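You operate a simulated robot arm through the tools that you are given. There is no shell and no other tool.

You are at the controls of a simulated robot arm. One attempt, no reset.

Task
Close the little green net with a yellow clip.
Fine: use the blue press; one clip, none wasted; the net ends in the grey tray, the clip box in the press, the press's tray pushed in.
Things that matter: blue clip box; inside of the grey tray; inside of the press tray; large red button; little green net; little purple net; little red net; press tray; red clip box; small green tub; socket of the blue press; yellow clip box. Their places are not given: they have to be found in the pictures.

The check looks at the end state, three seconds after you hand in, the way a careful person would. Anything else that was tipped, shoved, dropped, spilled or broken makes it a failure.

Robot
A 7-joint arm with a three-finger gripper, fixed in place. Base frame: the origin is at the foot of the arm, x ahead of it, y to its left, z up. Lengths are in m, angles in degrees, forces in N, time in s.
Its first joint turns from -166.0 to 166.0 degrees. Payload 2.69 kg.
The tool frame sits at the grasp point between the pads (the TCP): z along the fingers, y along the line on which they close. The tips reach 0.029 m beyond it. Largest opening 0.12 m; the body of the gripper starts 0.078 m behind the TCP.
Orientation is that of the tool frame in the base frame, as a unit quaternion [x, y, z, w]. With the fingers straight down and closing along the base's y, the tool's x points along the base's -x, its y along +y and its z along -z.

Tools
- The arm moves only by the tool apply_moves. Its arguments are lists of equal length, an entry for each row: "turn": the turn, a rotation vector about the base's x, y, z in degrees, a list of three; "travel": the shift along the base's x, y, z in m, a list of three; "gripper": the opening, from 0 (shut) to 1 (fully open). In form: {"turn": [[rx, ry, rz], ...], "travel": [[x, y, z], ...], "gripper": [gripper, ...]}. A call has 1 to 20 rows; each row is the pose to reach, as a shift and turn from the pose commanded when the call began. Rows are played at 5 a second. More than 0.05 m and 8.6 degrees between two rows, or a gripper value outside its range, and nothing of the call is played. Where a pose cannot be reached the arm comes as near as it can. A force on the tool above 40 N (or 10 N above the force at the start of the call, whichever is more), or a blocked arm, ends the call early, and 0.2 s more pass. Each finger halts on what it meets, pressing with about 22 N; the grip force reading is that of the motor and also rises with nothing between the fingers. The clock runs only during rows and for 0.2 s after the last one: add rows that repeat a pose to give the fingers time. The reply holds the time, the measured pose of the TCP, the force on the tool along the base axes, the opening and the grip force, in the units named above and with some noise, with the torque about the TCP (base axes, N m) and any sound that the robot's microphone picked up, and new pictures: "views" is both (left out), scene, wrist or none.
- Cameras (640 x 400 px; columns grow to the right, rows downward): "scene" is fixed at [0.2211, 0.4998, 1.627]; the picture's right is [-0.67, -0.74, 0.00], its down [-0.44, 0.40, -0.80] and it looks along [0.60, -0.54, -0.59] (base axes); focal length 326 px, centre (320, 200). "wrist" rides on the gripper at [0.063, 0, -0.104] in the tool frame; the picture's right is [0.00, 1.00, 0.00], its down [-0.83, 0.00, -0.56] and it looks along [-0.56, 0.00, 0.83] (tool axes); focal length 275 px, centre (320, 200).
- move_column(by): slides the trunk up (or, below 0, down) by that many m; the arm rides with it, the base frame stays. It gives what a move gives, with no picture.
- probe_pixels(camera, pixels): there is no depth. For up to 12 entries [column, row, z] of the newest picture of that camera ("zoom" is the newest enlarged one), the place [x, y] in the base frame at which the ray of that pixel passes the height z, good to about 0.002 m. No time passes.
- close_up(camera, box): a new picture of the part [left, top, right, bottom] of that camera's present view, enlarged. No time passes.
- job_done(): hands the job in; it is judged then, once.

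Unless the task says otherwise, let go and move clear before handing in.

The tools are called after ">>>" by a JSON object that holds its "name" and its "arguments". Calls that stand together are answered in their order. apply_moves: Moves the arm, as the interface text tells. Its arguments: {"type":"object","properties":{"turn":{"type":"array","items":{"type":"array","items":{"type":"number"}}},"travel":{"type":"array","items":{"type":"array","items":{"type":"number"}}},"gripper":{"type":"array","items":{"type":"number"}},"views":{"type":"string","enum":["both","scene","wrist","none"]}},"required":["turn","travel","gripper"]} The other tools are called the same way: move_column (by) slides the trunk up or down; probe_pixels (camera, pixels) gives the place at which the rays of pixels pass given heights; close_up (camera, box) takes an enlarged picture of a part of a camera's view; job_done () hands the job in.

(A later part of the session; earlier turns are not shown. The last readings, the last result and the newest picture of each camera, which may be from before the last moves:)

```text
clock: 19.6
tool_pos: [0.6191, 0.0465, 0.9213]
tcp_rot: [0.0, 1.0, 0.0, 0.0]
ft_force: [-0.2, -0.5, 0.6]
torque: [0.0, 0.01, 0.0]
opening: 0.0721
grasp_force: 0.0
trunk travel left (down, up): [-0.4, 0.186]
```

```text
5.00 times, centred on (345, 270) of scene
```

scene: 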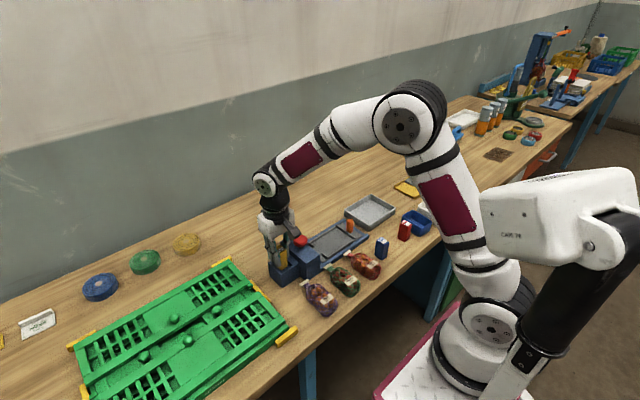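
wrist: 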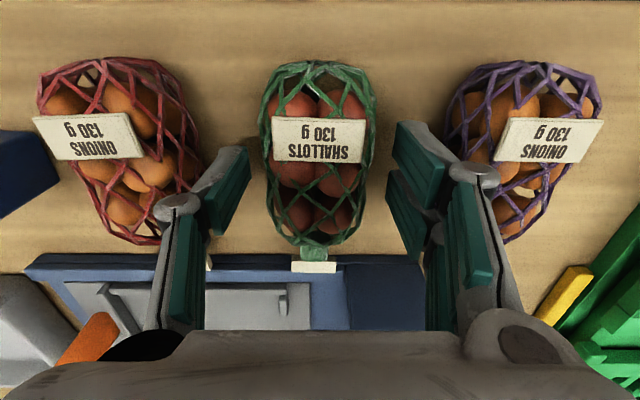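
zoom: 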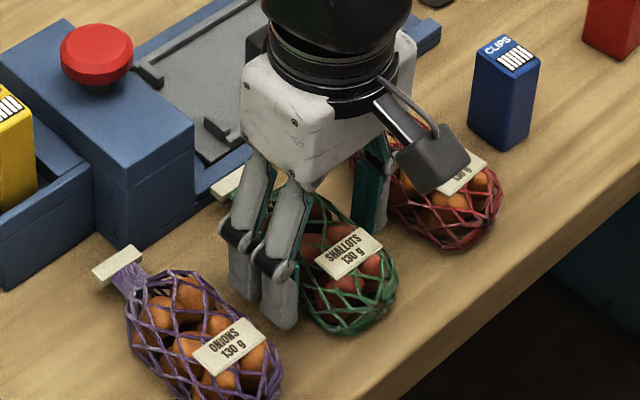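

Fingers straddle the green net with neighbours untouched. Closing.

>>> {"name": "apply_moves", "arguments": {"turn": [[0, 0, 0], [0, 0, 0], [0, 0, 0], [0, 0, 0]], "travel": [[0, 0, 0], [0, 0, 0], [0, 0, 0], [0, 0, 0]], "gripper": [0.45, 0.35, 0.3, 0.3], "views": "wrist"}}

```text
clock: 20.6
tool_pos: [0.6185, 0.046, 0.9218]
tcp_rot: [-0.001, 1.0, 0.001, 0.0]
ft_force: [-1.5, -0.8, 0.4]
torque: [0.03, 0.06, 0.0]
opening: 0.0485
grasp_force: 21.8
trunk travel left (down, up): [-0.4, 0.186]
```

wrist: 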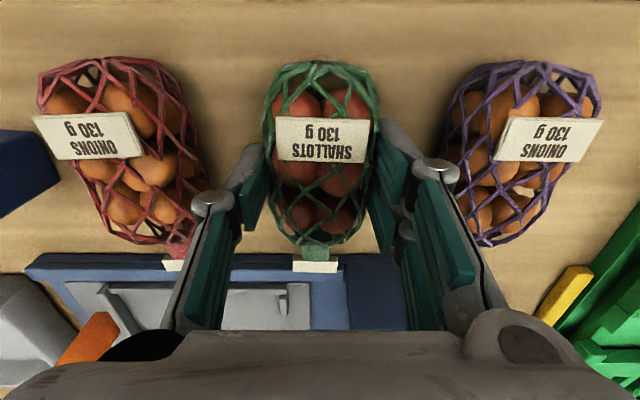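

Net gripped at 48.5 mm. Lifting straight up by 0.12 m and checking.

>>> {"name": "apply_moves", "arguments": {"turn": [[0, 0, 0], [0, 0, 0], [0, 0, 0], [0, 0, 0], [0, 0, 0]], "travel": [[0, 0, 0.015], [0, 0, 0.04], [0, 0, 0.08], [0, 0, 0.12], [0, 0, 0.12]], "gripper": [0.3, 0.3, 0.3, 0.3, 0.3]}}

>>> {"name": "close_up", "arguments": {"camera": "scene", "box": [290, 200, 390, 300]}}

```text
clock: 21.8
tool_pos: [0.6198, 0.0478, 1.0415]
tcp_rot: [-0.001, 1.0, -0.001, 0.0]
ft_force: [0.6, -0.3, -1.2]
torque: [0.02, -0.05, 0.02]
opening: 0.0487
grasp_force: 22.1
trunk travel left (down, up): [-0.4, 0.186]
```

scene: 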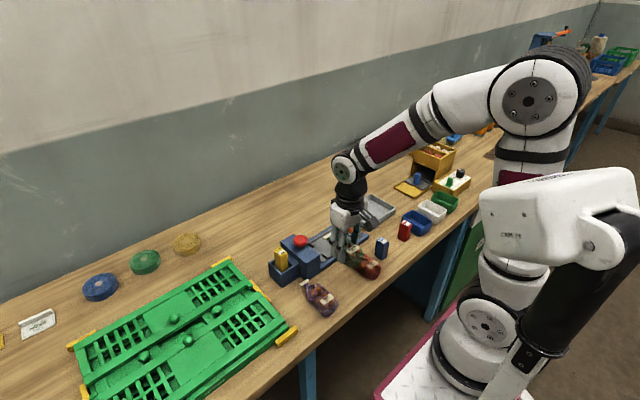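
wrist: 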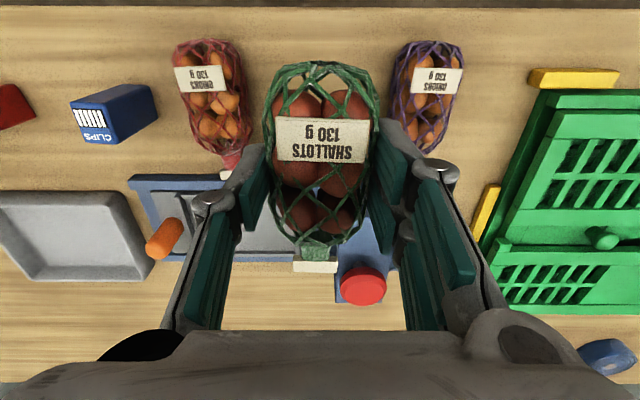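

```text
4.00 times, centred on (340, 250) of scene
```

zoom: 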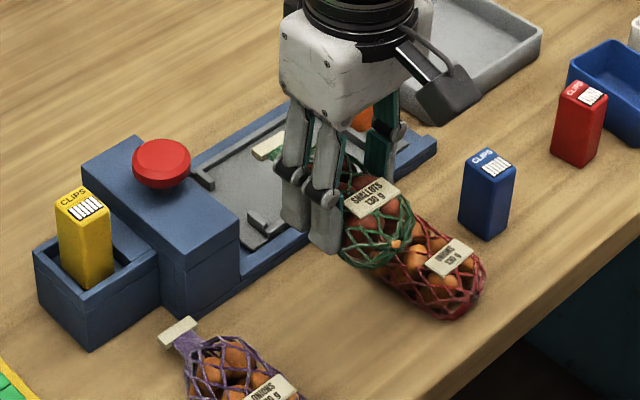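

The net is held firmly and level, neck toward +x. Now I'll rotate +90° (neck toward the press head) while moving above the tray, staying high.

>>> {"name": "apply_moves", "arguments": {"turn": [[0, 0, 8], [0, 0, 16], [0, 0, 24], [0, 0, 32], [0, 0, 40], [0, 0, 48], [0, 0, 56], [0, 0, 64], [0, 0, 72], [0, 0, 80], [0, 0, 85], [0, 0, 90], [0, 0, 90]], "travel": [[0.01, -0.006, 0.01], [0.022, -0.013, 0.02], [0.034, -0.02, 0.02], [0.046, -0.027, 0.02], [0.058, -0.034, 0.02], [0.07, -0.041, 0.02], [0.082, -0.048, 0.02], [0.094, -0.055, 0.02], [0.106, -0.062, 0.02], [0.118, -0.069, 0.02], [0.13, -0.074, 0.02], [0.138, -0.0775, 0.02], [0.138, -0.0775, 0.02]], "gripper": [0.3, 0.3, 0.3, 0.3, 0.3, 0.3, 0.3, 0.3, 0.3, 0.3, 0.3, 0.3, 0.3]}}

>>> {"name": "close_up", "arguments": {"camera": "scene", "box": [280, 180, 390, 270]}}

```text
clock: 24.6
tool_pos: [0.7582, -0.0302, 1.0608]
tcp_rot: [0.708, -0.706, 0.0, 0.0]
ft_force: [-0.9, 0.1, -0.5]
torque: [0.01, 0.0, -0.01]
opening: 0.0486
grasp_force: 21.8
trunk travel left (down, up): [-0.4, 0.186]
```

scene: 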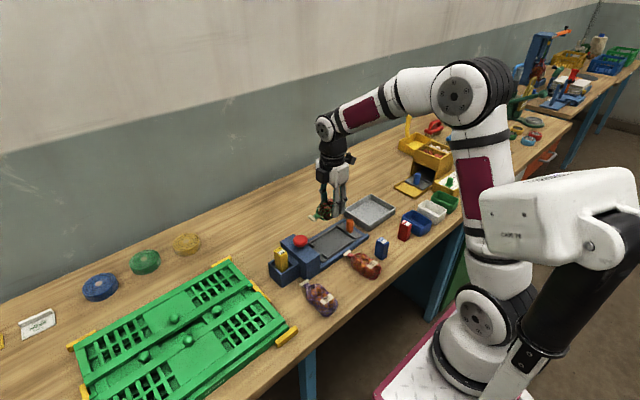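
wrist: 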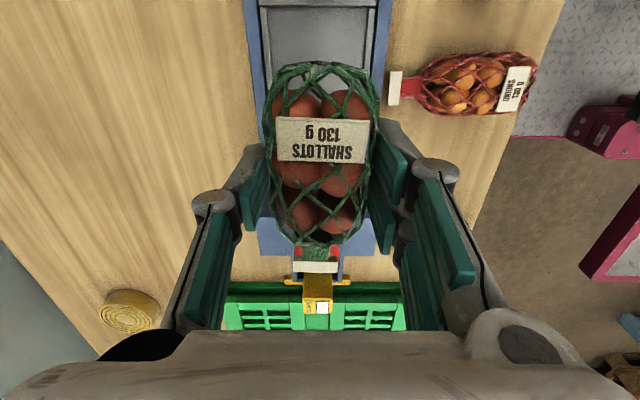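

```text
4.44 times, centred on (335, 225) of scene
```

zoom: 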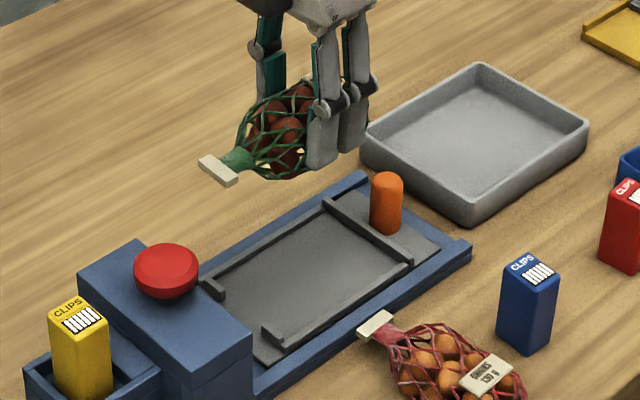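

The net is now above the tray with its neck facing the head. Descending to just above the pegs to check alignment.

>>> {"name": "apply_moves", "arguments": {"turn": [[0, 0, 0], [0, 0, 0], [0, 0, 0], [0, 0, 0]], "travel": [[0, 0, -0.03], [0, 0, -0.065], [0, 0, -0.1], [0, 0, -0.112]], "gripper": [0.3, 0.3, 0.3, 0.3]}}

>>> {"name": "close_up", "arguments": {"camera": "scene", "box": [290, 200, 380, 270]}}

>>> {"name": "close_up", "arguments": {"camera": "wrist", "box": [220, 40, 420, 280]}}

```text
clock: 25.6
tool_pos: [0.7578, -0.03, 0.9503]
tcp_rot: [0.707, -0.707, 0.0, 0.0]
ft_force: [0.6, 0.4, -1.1]
torque: [0.01, -0.04, -0.01]
opening: 0.0488
grasp_force: 22.1
trunk travel left (down, up): [-0.4, 0.186]
```

scene: 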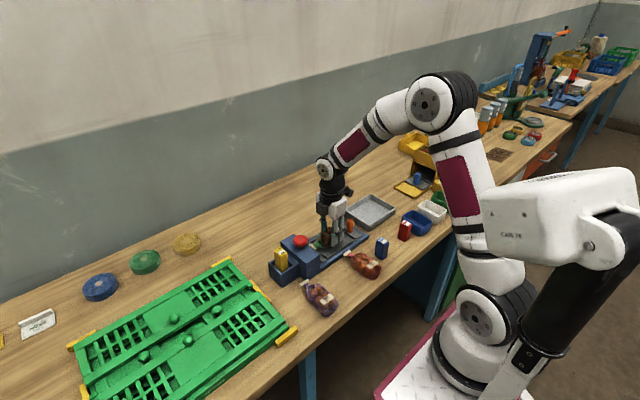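
wrist: 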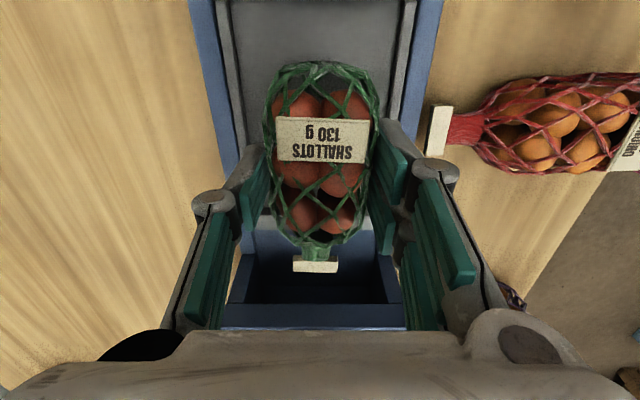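

```text
5.71 times, centred on (335, 235) of scene
```

zoom: 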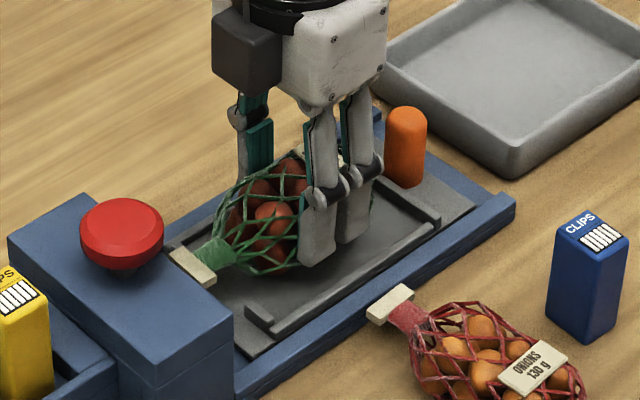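

```text
1.67 times, centred on (320, 160) of wrist
```

zoom: 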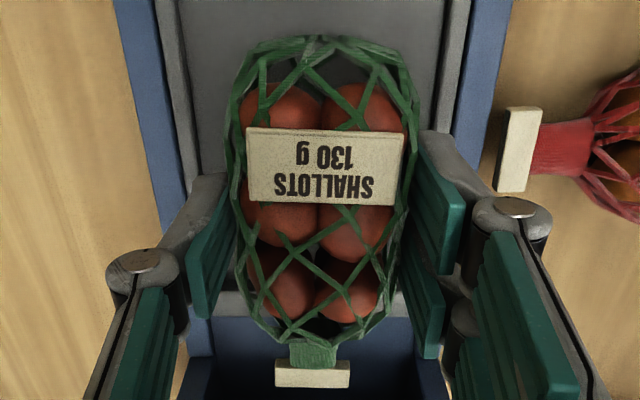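

The tray centre is about 3 mm toward +x of the gripper (rails at zoom columns 185/437), so I'll shift +2.5 mm in x and lower carefully.

>>> {"name": "apply_moves", "arguments": {"turn": [[0, 0, 0], [0, 0, 0], [0, 0, 0], [0, 0, 0]], "travel": [[0.0025, 0, -0.004], [0.0025, 0, -0.01], [0.0025, 0, -0.015], [0.0025, 0, -0.017]], "gripper": [0.3, 0.3, 0.3, 0.3], "views": "wrist"}}

>>> {"name": "close_up", "arguments": {"camera": "scene", "box": [300, 210, 370, 270]}}

```text
clock: 26.6
tool_pos: [0.7596, -0.0302, 0.9341]
tcp_rot: [0.707, -0.707, 0.002, -0.001]
ft_force: [-3.8, -0.1, 25.0]
torque: [0.03, 0.39, 0.13]
opening: 0.0493
grasp_force: 21.4
trunk travel left (down, up): [-0.4, 0.186]
```

wrist: 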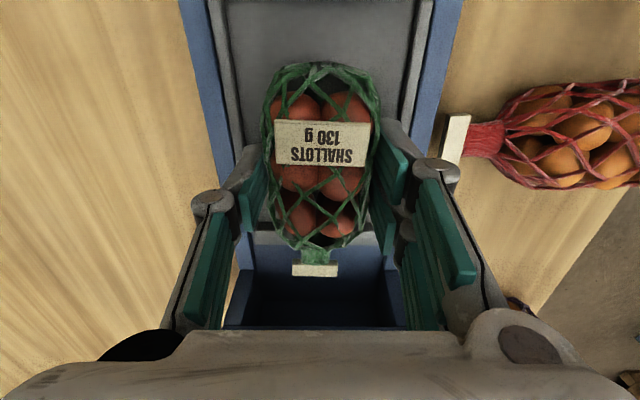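

```text
6.67 times, centred on (335, 240) of scene
```

zoom: 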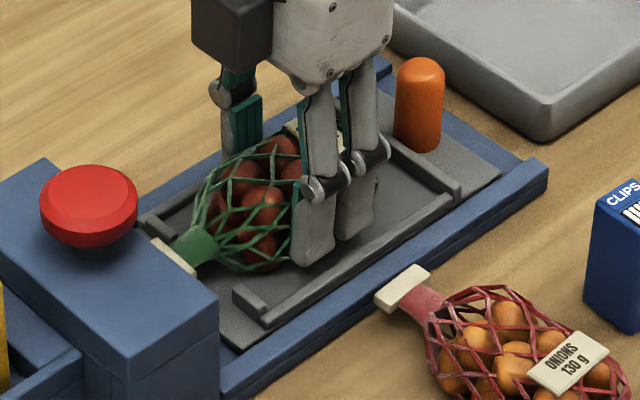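

Contact at z≈0.934 with 25 N, centred under the body, so the net is on the tray floor. I'll ease up 1 mm and open just slightly because the rails are close.

>>> {"name": "apply_moves", "arguments": {"turn": [[0, 0, 0], [0, 0, 0], [0, 0, 0], [0, 0, 0]], "travel": [[0, 0, 0.001], [0, 0, 0.001], [0, 0, 0.0015], [0, 0, 0.0015]], "gripper": [0.41, 0.43, 0.45, 0.46], "views": "wrist"}}

>>> {"name": "close_up", "arguments": {"camera": "scene", "box": [300, 210, 370, 270]}}

```text
clock: 27.6
tool_pos: [0.7589, -0.0313, 0.9345]
tcp_rot: [0.707, -0.707, 0.0, 0.0]
ft_force: [-0.1, 0.1, -0.2]
torque: [-0.02, 0.01, 0.01]
opening: 0.0552
grasp_force: 0.1
trunk travel left (down, up): [-0.4, 0.186]
```

wrist: 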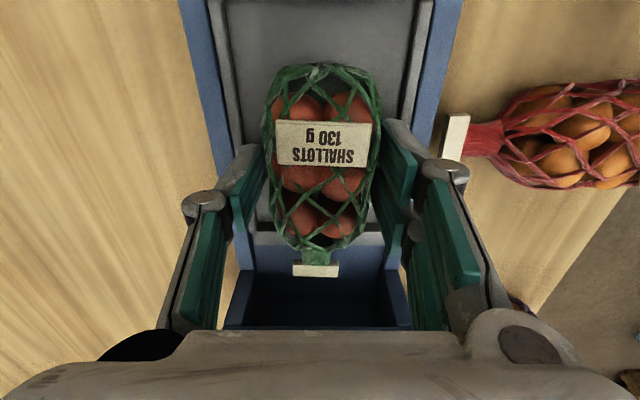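

```text
6.67 times, centred on (335, 240) of scene
```

zoom: 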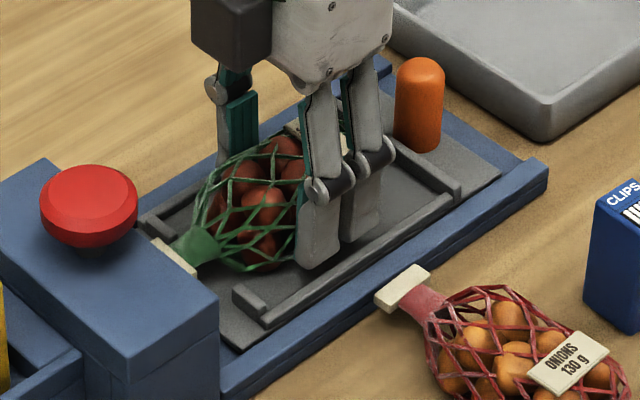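

Released with no side load. Rising straight up to see how the net lies in the tray.

>>> {"name": "apply_moves", "arguments": {"turn": [[0, 0, 0], [0, 0, 0], [0, 0, 0], [0, 0, 0], [0, 0, 0]], "travel": [[0, 0, 0.015], [0, 0, 0.04], [0, 0, 0.08], [0, 0, 0.115], [0, -0.03, 0.13]], "gripper": [0.46, 0.47, 0.5, 0.6, 0.6], "views": "wrist"}}

>>> {"name": "close_up", "arguments": {"camera": "scene", "box": [290, 210, 380, 270]}}

>>> {"name": "close_up", "arguments": {"camera": "wrist", "box": [220, 20, 420, 220]}}

```text
clock: 28.8
tool_pos: [0.7613, -0.0612, 1.0648]
tcp_rot: [0.707, -0.707, 0.0, 0.001]
ft_force: [-0.4, -0.1, -0.1]
torque: [-0.01, 0.03, 0.04]
opening: 0.0719
grasp_force: 0.0
trunk travel left (down, up): [-0.4, 0.186]
```

wrist: 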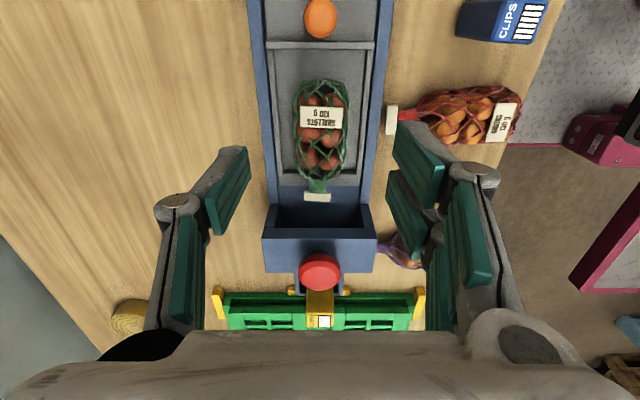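

```text
6.67 times, centred on (335, 240) of scene
```

zoom: 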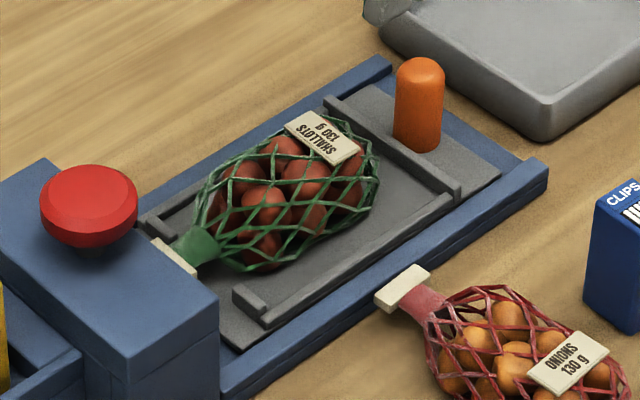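

```text
2.00 times, centred on (320, 120) of wrist
```

zoom: 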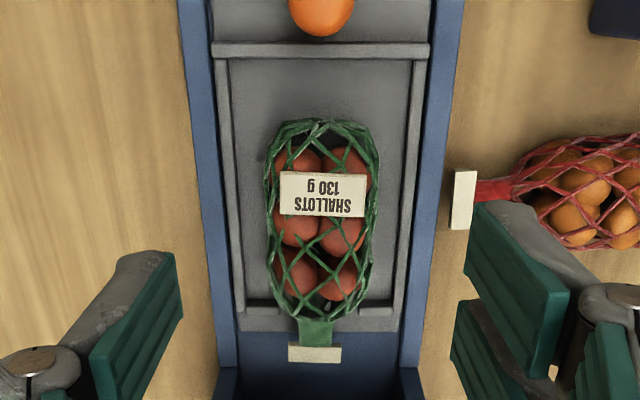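

The net lies well: neck through the peg gap, tag toward the head. Next I'll move back over the orange handle to measure it.

>>> {"name": "apply_moves", "arguments": {"turn": [[0, 0, 0], [0, 0, 0], [0, 0, 0]], "travel": [[0, -0.03, 0], [0, -0.06, 0], [0, -0.06, 0]], "gripper": [0.6, 0.6, 0.6], "views": "wrist"}}

>>> {"name": "close_up", "arguments": {"camera": "wrist", "box": [240, 20, 400, 220]}}

>>> {"name": "probe_pixels", "arguments": {"camera": "scene", "pixels": [[350, 220, 0.9], [350, 220, 0.94], [349.3, 231.5, 0.9]]}}

```text
clock: 29.6
tool_pos: [0.7609, -0.1216, 1.0636]
tcp_rot: [0.708, -0.706, 0.0, 0.0]
ft_force: [0.9, -0.1, -0.2]
torque: [-0.01, 0.01, -0.02]
opening: 0.072
grasp_force: 0.1
trunk travel left (down, up): [-0.4, 0.186]
```

wrist: 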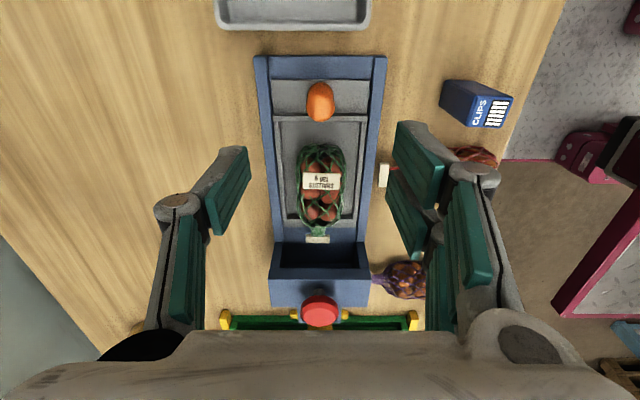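

```text
2.00 times, centred on (320, 120) of wrist
```

zoom: 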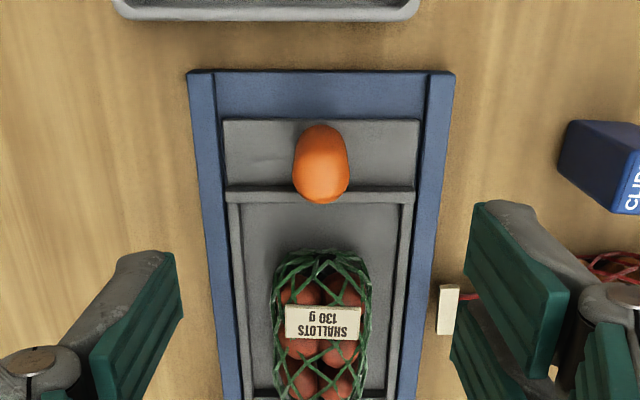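

```text
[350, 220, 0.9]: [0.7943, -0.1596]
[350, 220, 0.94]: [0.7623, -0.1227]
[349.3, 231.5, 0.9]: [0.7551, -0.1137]
```

>>> {"name": "probe_pixels", "arguments": {"camera": "zoom", "pixels": [[322, 177, 0.935], [322, 177, 0.94], [293, 170, 0.93], [349, 170, 0.93], [320, 126, 0.9], [320, 120, 0.895], [187, 72, 0.89], [455, 72, 0.89], [260, 20, 0.914], [320, 188, 0.905], [223, 120, 0.9], [420, 120, 0.9]]}}

```text
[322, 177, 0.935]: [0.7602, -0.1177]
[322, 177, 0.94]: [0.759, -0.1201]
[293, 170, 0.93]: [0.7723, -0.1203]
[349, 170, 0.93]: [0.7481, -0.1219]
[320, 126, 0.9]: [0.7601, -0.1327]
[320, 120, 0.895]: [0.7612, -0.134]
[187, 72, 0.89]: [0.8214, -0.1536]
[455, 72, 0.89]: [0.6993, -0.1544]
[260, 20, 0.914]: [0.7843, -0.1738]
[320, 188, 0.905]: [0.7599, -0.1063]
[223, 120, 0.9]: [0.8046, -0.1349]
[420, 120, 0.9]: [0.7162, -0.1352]
```

The handle is centred at about (0.760, −0.121), 24 mm in diameter, top z≈0.938, right below the tool. I'll descend with a 48 mm opening and grip it.

>>> {"name": "apply_moves", "arguments": {"turn": [[0, 0, 0], [0, 0, 0], [0, 0, 0], [0, 0, 0], [0, 0, 0]], "travel": [[0, 0, -0.03], [0, 0, -0.07], [0, 0, -0.1], [0, 0, -0.1255], [0, 0, -0.1255]], "gripper": [0.5, 0.4, 0.4, 0.4, 0.4]}}

>>> {"name": "close_up", "arguments": {"camera": "scene", "box": [300, 190, 390, 260]}}

```text
clock: 30.8
tool_pos: [0.7602, -0.1209, 0.9376]
tcp_rot: [0.707, -0.707, 0.001, 0.0]
ft_force: [0.6, -0.6, -0.5]
torque: [0.0, 0.0, -0.01]
opening: 0.048
grasp_force: 0.0
trunk travel left (down, up): [-0.4, 0.186]
```

scene: 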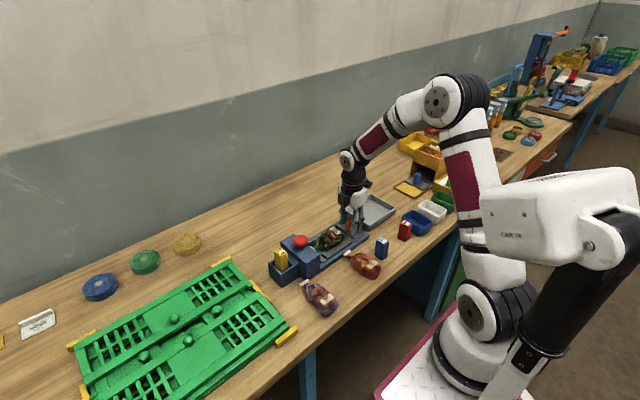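
wrist: 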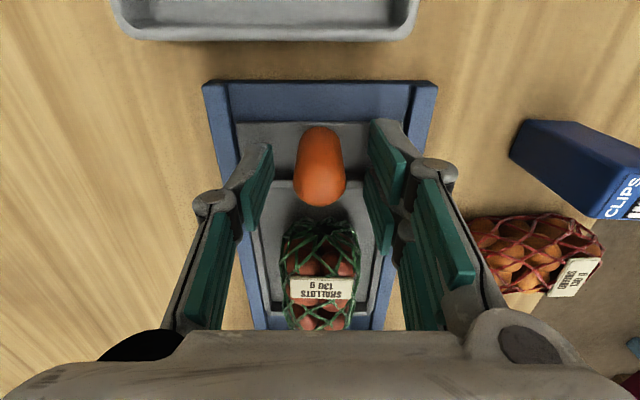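

```text
5.71 times, centred on (345, 225) of scene
```

zoom: 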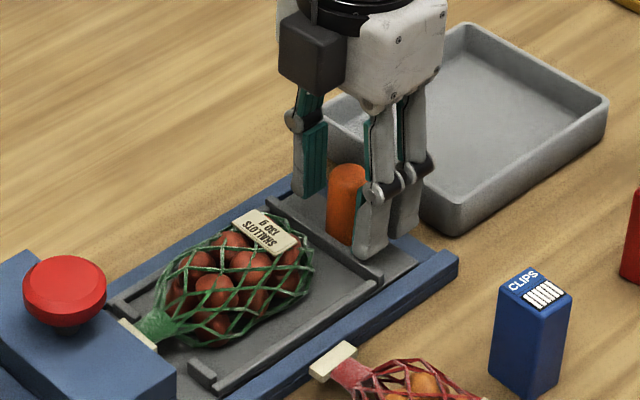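

The handle sits midway between the pads. Closing on it.

>>> {"name": "apply_moves", "arguments": {"turn": [[0, 0, 0], [0, 0, 0], [0, 0, 0]], "travel": [[0, 0, 0], [0, 0, 0], [0, 0, 0]], "gripper": [0.25, 0.12, 0.12], "views": "none"}}

```text
clock: 31.6
tool_pos: [0.7604, -0.1205, 0.9391]
tcp_rot: [0.707, -0.707, 0.0, 0.0]
ft_force: [2.8, -0.4, -2.1]
torque: [-0.08, -0.1, -0.02]
opening: 0.0227
grasp_force: 45.2
trunk travel left (down, up): [-0.4, 0.186]
```

Gripped (22.7 mm). Sliding the tray in along +y slowly, first 3 cm.

>>> {"name": "apply_moves", "arguments": {"turn": [[0, 0, 0], [0, 0, 0], [0, 0, 0], [0, 0, 0]], "travel": [[0, 0.008, 0], [0, 0.016, 0], [0, 0.024, 0], [0, 0.03, 0]], "gripper": [0.12, 0.12, 0.12, 0.12]}}

>>> {"name": "close_up", "arguments": {"camera": "scene", "box": [290, 190, 380, 270]}}

```text
clock: 32.6
tool_pos: [0.7587, -0.0903, 0.9393]
tcp_rot: [0.707, -0.707, 0.0, 0.0]
ft_force: [7.3, -0.1, -3.9]
torque: [0.05, -0.23, 0.1]
opening: 0.0226
grasp_force: 44.7
trunk travel left (down, up): [-0.4, 0.186]
```

scene: 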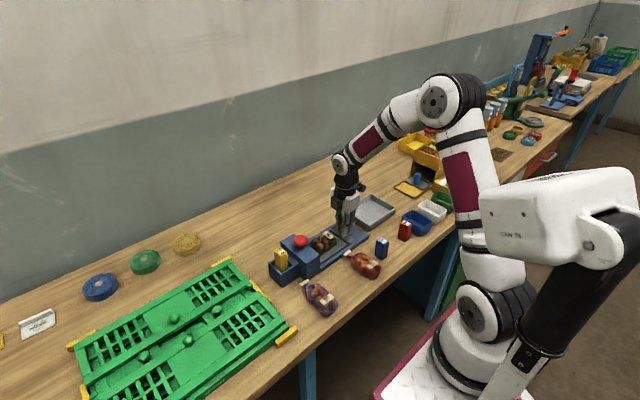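
wrist: 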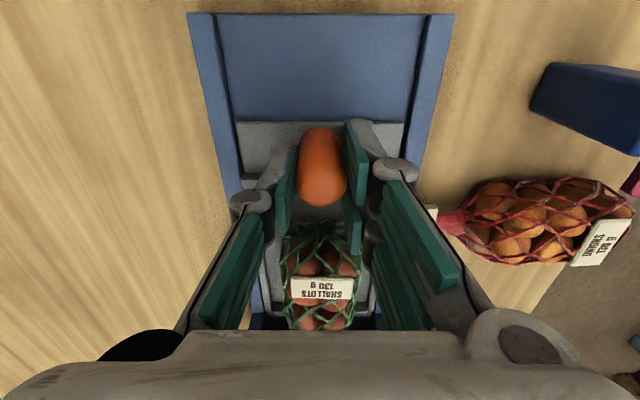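

```text
5.00 times, centred on (335, 230) of scene
```

zoom: 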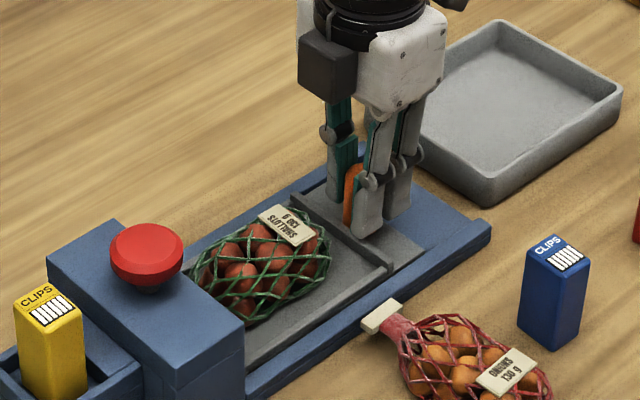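

The tray slides smoothly with the net riding along. Continuing in small steps and watching Fy for the end stop.

>>> {"name": "apply_moves", "arguments": {"turn": [[0, 0, 0], [0, 0, 0], [0, 0, 0], [0, 0, 0]], "travel": [[-0.001, 0.005, 0], [-0.001, 0.01, 0], [-0.001, 0.015, 0], [-0.001, 0.015, 0]], "gripper": [0.12, 0.12, 0.12, 0.12], "views": "wrist"}}

>>> {"name": "close_up", "arguments": {"camera": "scene", "box": [290, 200, 370, 270]}}

```text
clock: 33.6
tool_pos: [0.7605, -0.0756, 0.9384]
tcp_rot: [-0.707, 0.707, 0.0, 0.0]
ft_force: [14.3, 0.0, -1.6]
torque: [-0.15, -0.4, 0.18]
opening: 0.0225
grasp_force: 45.5
trunk travel left (down, up): [-0.4, 0.186]
```

wrist: 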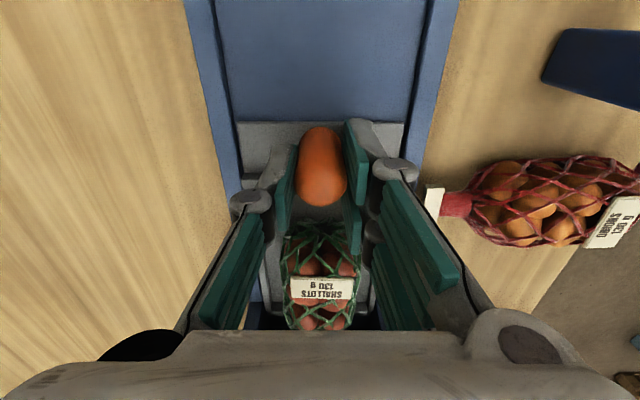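

```text
5.71 times, centred on (330, 235) of scene
```

zoom: 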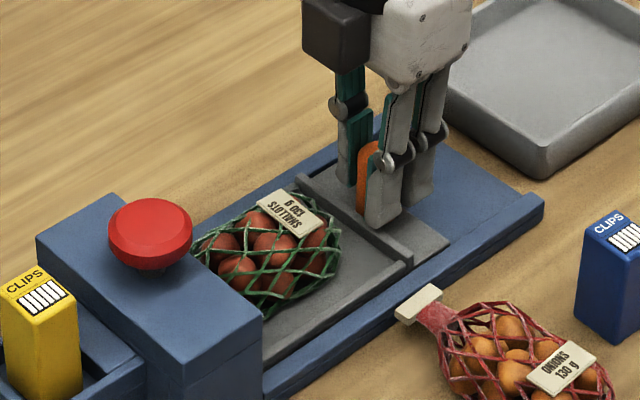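

Fx rose to 14 N because my x correction went the wrong way. I'll shift +2 mm in x and continue pushing 5 mm at a time.

>>> {"name": "apply_moves", "arguments": {"turn": [[0, 0, 0], [0, 0, 0], [0, 0, 0]], "travel": [[0.002, 0.002, 0], [0.002, 0.006, 0], [0.002, 0.01, 0]], "gripper": [0.12, 0.12, 0.12], "views": "none"}}

>>> {"name": "close_up", "arguments": {"camera": "scene", "box": [290, 200, 370, 270]}}

```text
clock: 34.4
tool_pos: [0.7603, -0.0659, 0.9378]
tcp_rot: [0.707, -0.707, -0.001, 0.001]
ft_force: [-1.0, -0.2, 5.1]
torque: [-0.43, 0.03, 0.04]
opening: 0.0223
grasp_force: 45.4
trunk travel left (down, up): [-0.4, 0.186]
```

```text
5.71 times, centred on (330, 235) of scene
```

zoom: 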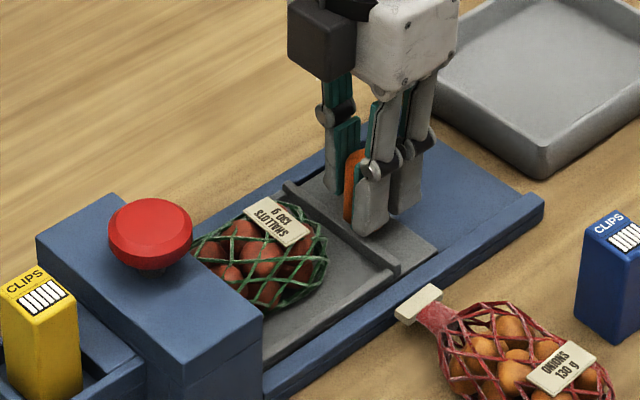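

Sideways force is gone and no end stop yet at 55 mm travel. Continuing.

>>> {"name": "apply_moves", "arguments": {"turn": [[0, 0, 0], [0, 0, 0], [0, 0, 0]], "travel": [[0, 0.003, 0], [0, 0.006, 0], [0, 0.008, 0]], "gripper": [0.12, 0.12, 0.12], "views": "wrist"}}

>>> {"name": "close_up", "arguments": {"camera": "scene", "box": [290, 200, 370, 270]}}

```text
clock: 35.2
tool_pos: [0.7604, -0.0567, 0.9392]
tcp_rot: [0.707, -0.707, -0.001, 0.0]
ft_force: [-4.4, 0.3, 2.4]
torque: [0.24, 0.13, -0.01]
opening: 0.0228
grasp_force: 45.6
trunk travel left (down, up): [-0.4, 0.186]
```

wrist: 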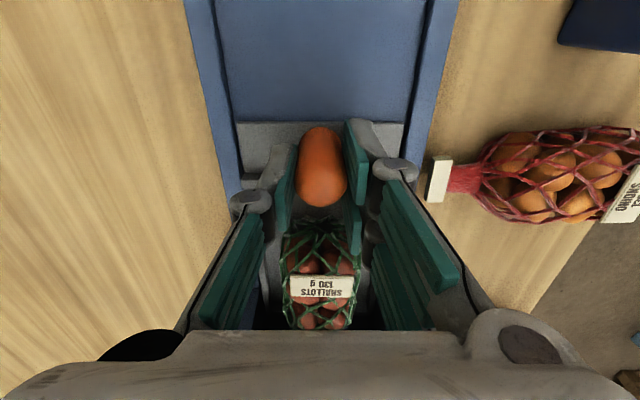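

```text
5.71 times, centred on (330, 235) of scene
```

zoom: 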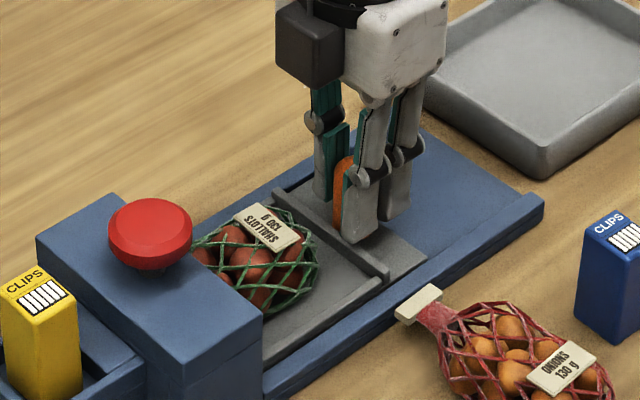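

The net still rides unshifted relative to the handle (label at wrist (321,288) in each picture). Continuing a further 1 cm.

>>> {"name": "apply_moves", "arguments": {"turn": [[0, 0, 0], [0, 0, 0], [0, 0, 0], [0, 0, 0]], "travel": [[-0.0005, 0.003, 0], [-0.0005, 0.006, 0], [-0.0005, 0.009, 0], [-0.0005, 0.01, 0]], "gripper": [0.12, 0.12, 0.12, 0.12], "views": "wrist"}}

>>> {"name": "close_up", "arguments": {"camera": "scene", "box": [290, 200, 370, 270]}}

```text
clock: 36.2
tool_pos: [0.761, -0.0562, 0.9377]
tcp_rot: [-0.705, 0.709, -0.003, -0.003]
ft_force: [0.9, -11.7, -1.0]
torque: [-0.48, -0.14, 0.0]
opening: 0.0226
grasp_force: 44.5
trunk travel left (down, up): [-0.4, 0.186]
stopped in row 4: the force on the tool passed its limit at 42 N (the readings are from after the stop); the commanded pose is now the measured one
```

wrist: 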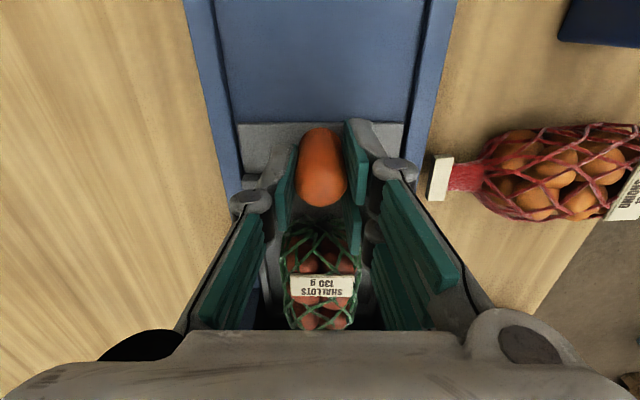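

```text
5.71 times, centred on (330, 235) of scene
```

zoom: 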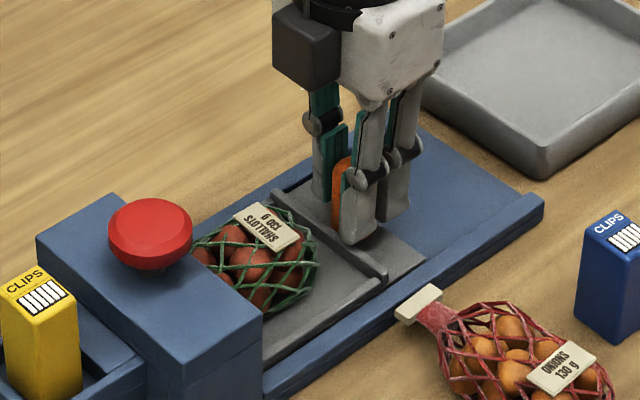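

End stop reached at handle y≈−0.056 (42 N), with the net still in place relative to the tray. I'll open the gripper and rise clear.

>>> {"name": "apply_moves", "arguments": {"turn": [[0, 0, 0], [0, 0, 0], [0, 0, 0], [0, 0, 0], [0, 0, 0], [0, 0, 0]], "travel": [[0, 0, 0], [0, 0, 0], [0, 0, 0.02], [0, 0, 0.06], [0, 0, 0.1], [0, 0, 0.12]], "gripper": [0.3, 0.38, 0.38, 0.38, 0.3, 0.1]}}

>>> {"name": "close_up", "arguments": {"camera": "scene", "box": [270, 200, 370, 280]}}

>>> {"name": "close_up", "arguments": {"camera": "wrist", "box": [220, 20, 420, 300]}}

```text
clock: 37.6
tool_pos: [0.7602, -0.0536, 1.0584]
tcp_rot: [-0.705, 0.709, -0.003, -0.002]
ft_force: [0.2, -0.3, -0.1]
torque: [0.01, 0.02, 0.02]
opening: 0.0123
grasp_force: 0.0
trunk travel left (down, up): [-0.4, 0.186]
```

scene: 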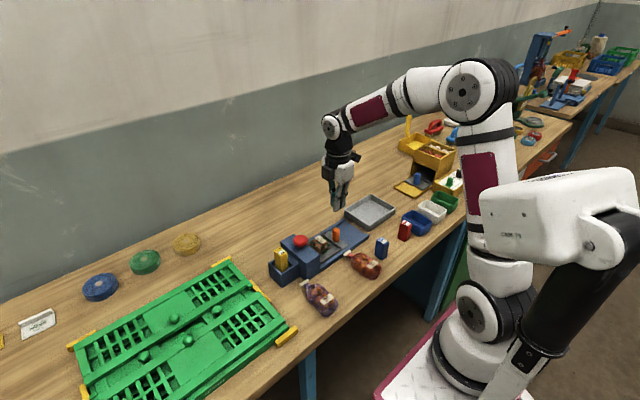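
wrist: 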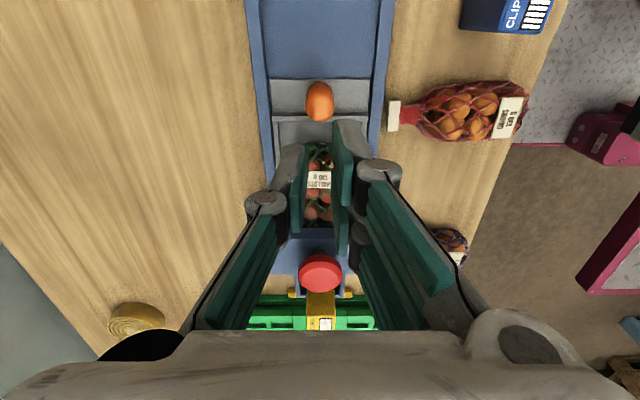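

```text
5.00 times, centred on (320, 240) of scene
```

zoom: 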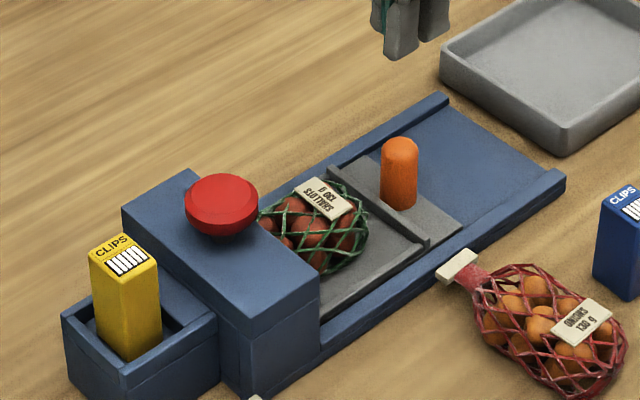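

```text
1.43 times, centred on (320, 160) of wrist
```

zoom: 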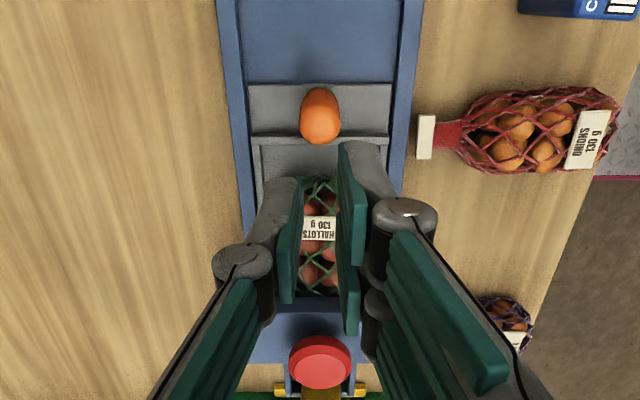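

The tray is fully in and the net's neck is under the head. Moving above the red button with the fingers shut.

>>> {"name": "apply_moves", "arguments": {"turn": [[0, 0, 0], [0, 0, 0], [0, 0, 0], [0, 0, 0], [0, 0, 0]], "travel": [[0.001, 0.03, 0.005], [0.002, 0.065, 0.005], [0.002, 0.1, 0.005], [0.0025, 0.13, 0.005], [0.0025, 0.14, 0.0]], "gripper": [0, 0, 0, 0, 0]}}

>>> {"name": "close_up", "arguments": {"camera": "scene", "box": [260, 200, 360, 280]}}

>>> {"name": "close_up", "arguments": {"camera": "wrist", "box": [220, 40, 420, 240]}}

```text
clock: 38.8
tool_pos: [0.7618, 0.0871, 1.0572]
tcp_rot: [-0.705, 0.709, -0.003, -0.003]
ft_force: [0.7, -0.1, -0.3]
torque: [0.05, -0.01, -0.02]
opening: 0.0
grasp_force: 22.2
trunk travel left (down, up): [-0.4, 0.186]
```

scene: 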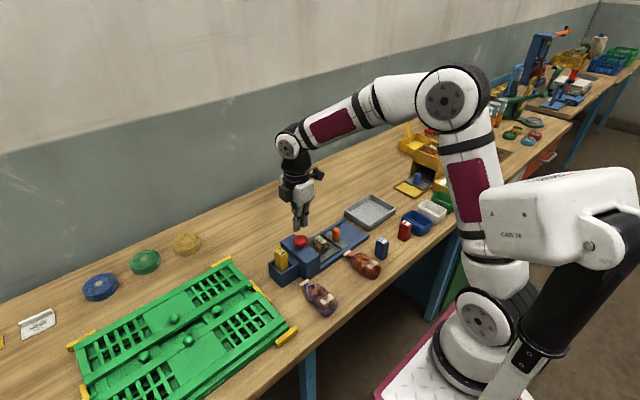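
wrist: 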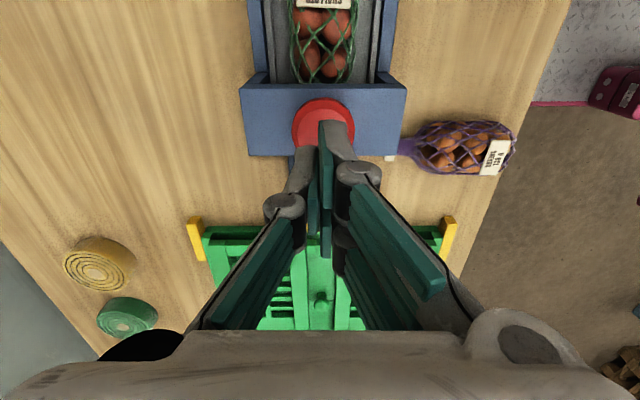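

```text
5.00 times, centred on (310, 240) of scene
```

zoom: 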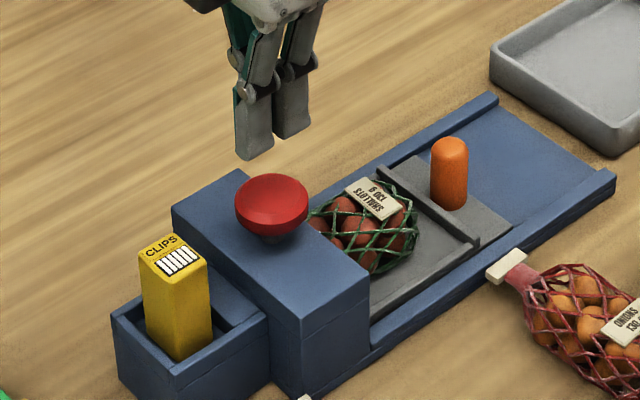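

```text
2.00 times, centred on (320, 140) of wrist
```

zoom: 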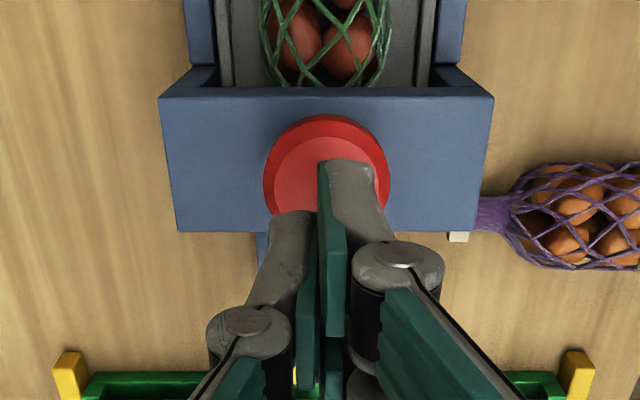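

>>> {"name": "probe_pixels", "arguments": {"camera": "zoom", "pixels": [[264, 170, 0.972], [390, 170, 0.972], [327, 114, 0.972], [327, 150, 0.98]]}}

```text
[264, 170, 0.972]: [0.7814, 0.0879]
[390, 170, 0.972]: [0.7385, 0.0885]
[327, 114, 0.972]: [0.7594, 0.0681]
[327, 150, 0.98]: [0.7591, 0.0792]
```

Button centre ≈(0.760, 0.089), right under the tool. Descending to just above it.

>>> {"name": "apply_moves", "arguments": {"turn": [[0, 0, 0], [0, 0, 0], [0, 0, 0]], "travel": [[-0.001, 0.001, -0.02], [-0.001, 0.001, -0.036], [-0.001, 0.001, -0.04]], "gripper": [0, 0, 0], "views": "none"}}

>>> {"name": "close_up", "arguments": {"camera": "scene", "box": [270, 210, 340, 270]}}

```text
clock: 39.6
tool_pos: [0.7612, 0.0864, 1.0191]
tcp_rot: [-0.705, 0.709, -0.002, -0.003]
ft_force: [0.3, -1.0, 0.7]
torque: [-0.03, 0.0, -0.03]
opening: 0.0
grasp_force: 21.7
trunk travel left (down, up): [-0.4, 0.186]
```

```text
6.67 times, centred on (305, 240) of scene
```

zoom: 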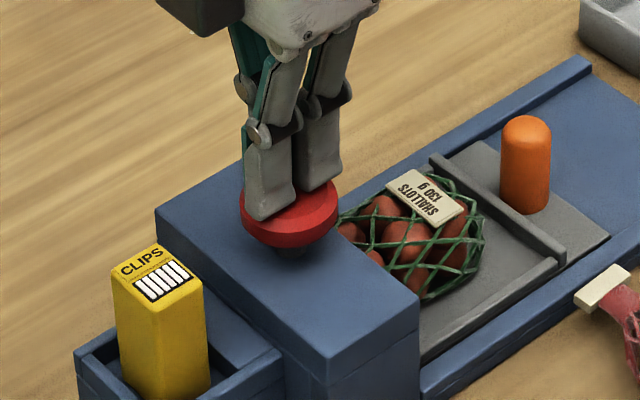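

The tips are a few millimetres above the button. Pressing down in 1.5 mm rows, listening for a sound.

>>> {"name": "apply_moves", "arguments": {"turn": [[0, 0, 0], [0, 0, 0], [0, 0, 0], [0, 0, 0], [0, 0, 0]], "travel": [[0, 0, -0.0015], [0, 0, -0.003], [0, 0, -0.0045], [0, 0, -0.006], [0, 0, -0.0075]], "gripper": [0, 0, 0, 0, 0], "views": "none"}}

```text
clock: 40.8
tool_pos: [0.7616, 0.0883, 1.0124]
tcp_rot: [-0.705, 0.709, -0.002, -0.003]
ft_force: [-0.5, -1.6, 4.9]
torque: [0.06, 0.0, -0.03]
opening: 0.006
grasp_force: 28.4
trunk travel left (down, up): [-0.4, 0.186]
```

Contact began (4.9 N). Continuing to press.

>>> {"name": "apply_moves", "arguments": {"turn": [[0, 0, 0], [0, 0, 0], [0, 0, 0], [0, 0, 0]], "travel": [[0, 0, -0.0015], [0, 0, -0.003], [0, 0, -0.0045], [0, 0, -0.006]], "gripper": [0, 0, 0, 0], "views": "wrist"}}

>>> {"name": "close_up", "arguments": {"camera": "scene", "box": [270, 210, 340, 270]}}

```text
clock: 41.8
tool_pos: [0.7625, 0.0876, 1.0059]
tcp_rot: [-0.706, 0.709, -0.003, -0.002]
ft_force: [-1.7, -1.3, 6.4]
torque: [0.06, 0.05, 0.0]
opening: 0.0059
grasp_force: 27.9
trunk travel left (down, up): [-0.4, 0.186]
```

wrist: 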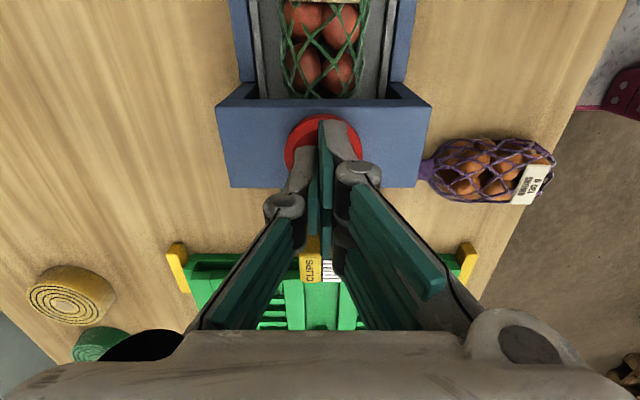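

```text
6.67 times, centred on (305, 240) of scene
```

zoom: 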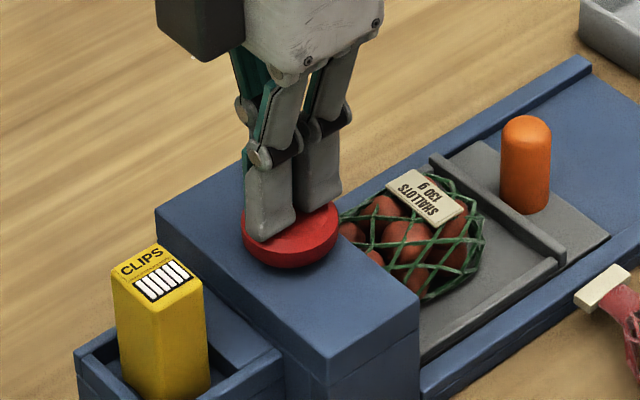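

The button has travelled several millimetres and is almost down to the head. A bit further.

>>> {"name": "apply_moves", "arguments": {"turn": [[0, 0, 0], [0, 0, 0], [0, 0, 0]], "travel": [[0, 0, -0.0015], [0, 0, -0.003], [0, 0, -0.004]], "gripper": [0, 0, 0], "views": "none"}}

>>> {"name": "close_up", "arguments": {"camera": "scene", "box": [270, 210, 340, 270]}}

```text
clock: 42.6
tool_pos: [0.7616, 0.0871, 1.0034]
tcp_rot: [-0.705, 0.709, -0.002, -0.002]
ft_force: [-2.7, 0.2, 7.5]
torque: [0.11, 0.02, 0.01]
opening: 0.006
grasp_force: 28.4
trunk travel left (down, up): [-0.4, 0.186]
heard: click
```

```text
6.67 times, centred on (305, 240) of scene
```

zoom: 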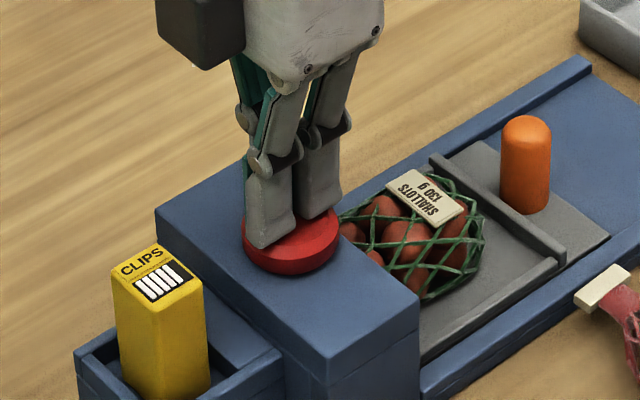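

A click was heard, and the clip box's bars went down from 6 to 5: one clip used. Rising straight up off the button.

>>> {"name": "apply_moves", "arguments": {"turn": [[0, 0, 0], [0, 0, 0], [0, 0, 0], [0, 0, 0]], "travel": [[0, 0, 0.015], [0, 0, 0.035], [0, 0, 0.055], [0, -0.02, 0.06]], "gripper": [0, 0, 0, 0], "views": "wrist"}}

>>> {"name": "close_up", "arguments": {"camera": "scene", "box": [270, 210, 340, 270]}}

```text
clock: 43.6
tool_pos: [0.7628, 0.0678, 1.0607]
tcp_rot: [-0.705, 0.709, -0.002, -0.002]
ft_force: [-0.5, 1.1, 0.8]
torque: [-0.04, 0.0, 0.01]
opening: 0.0
grasp_force: 28.4
trunk travel left (down, up): [-0.4, 0.186]
```

wrist: 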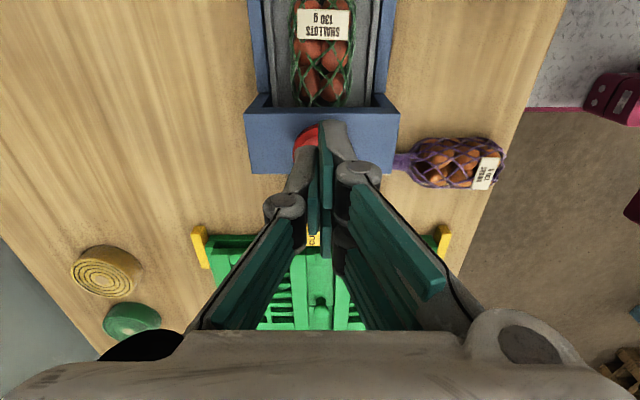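

```text
6.67 times, centred on (305, 240) of scene
```

zoom: 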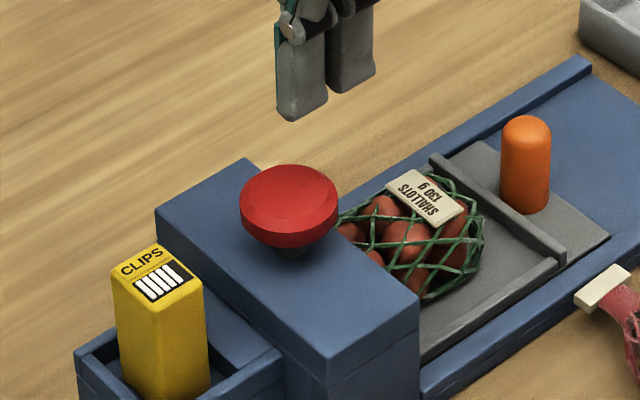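

The button popped back up; everything else is in place. Now back over the handle (around y −0.055) with the gripper opening to 48 mm.

>>> {"name": "apply_moves", "arguments": {"turn": [[0, 0, 0], [0, 0, 0], [0, 0, 0], [0, 0, 0], [0, 0, 0]], "travel": [[-0.002, -0.03, 0.005], [-0.002, -0.065, 0.005], [-0.002, -0.1, 0], [-0.002, -0.122, -0.005], [-0.002, -0.122, -0.03]], "gripper": [0, 0.1, 0.3, 0.4, 0.4], "views": "wrist"}}

```text
clock: 44.8
tool_pos: [0.7583, -0.0549, 1.0307]
tcp_rot: [-0.705, 0.709, -0.002, -0.002]
ft_force: [0.1, 0.7, 0.0]
torque: [-0.02, -0.01, 0.0]
opening: 0.0479
grasp_force: 0.1
trunk travel left (down, up): [-0.4, 0.186]
```

wrist: 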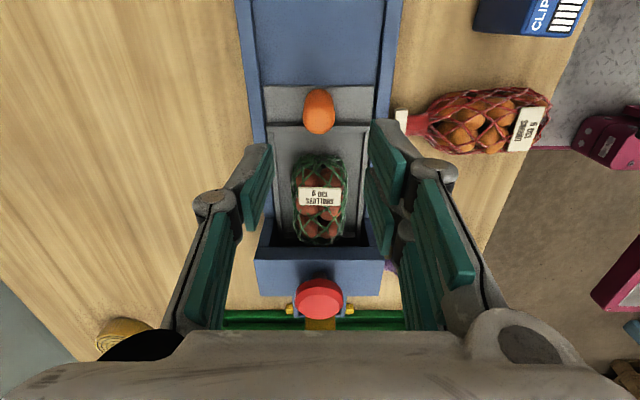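

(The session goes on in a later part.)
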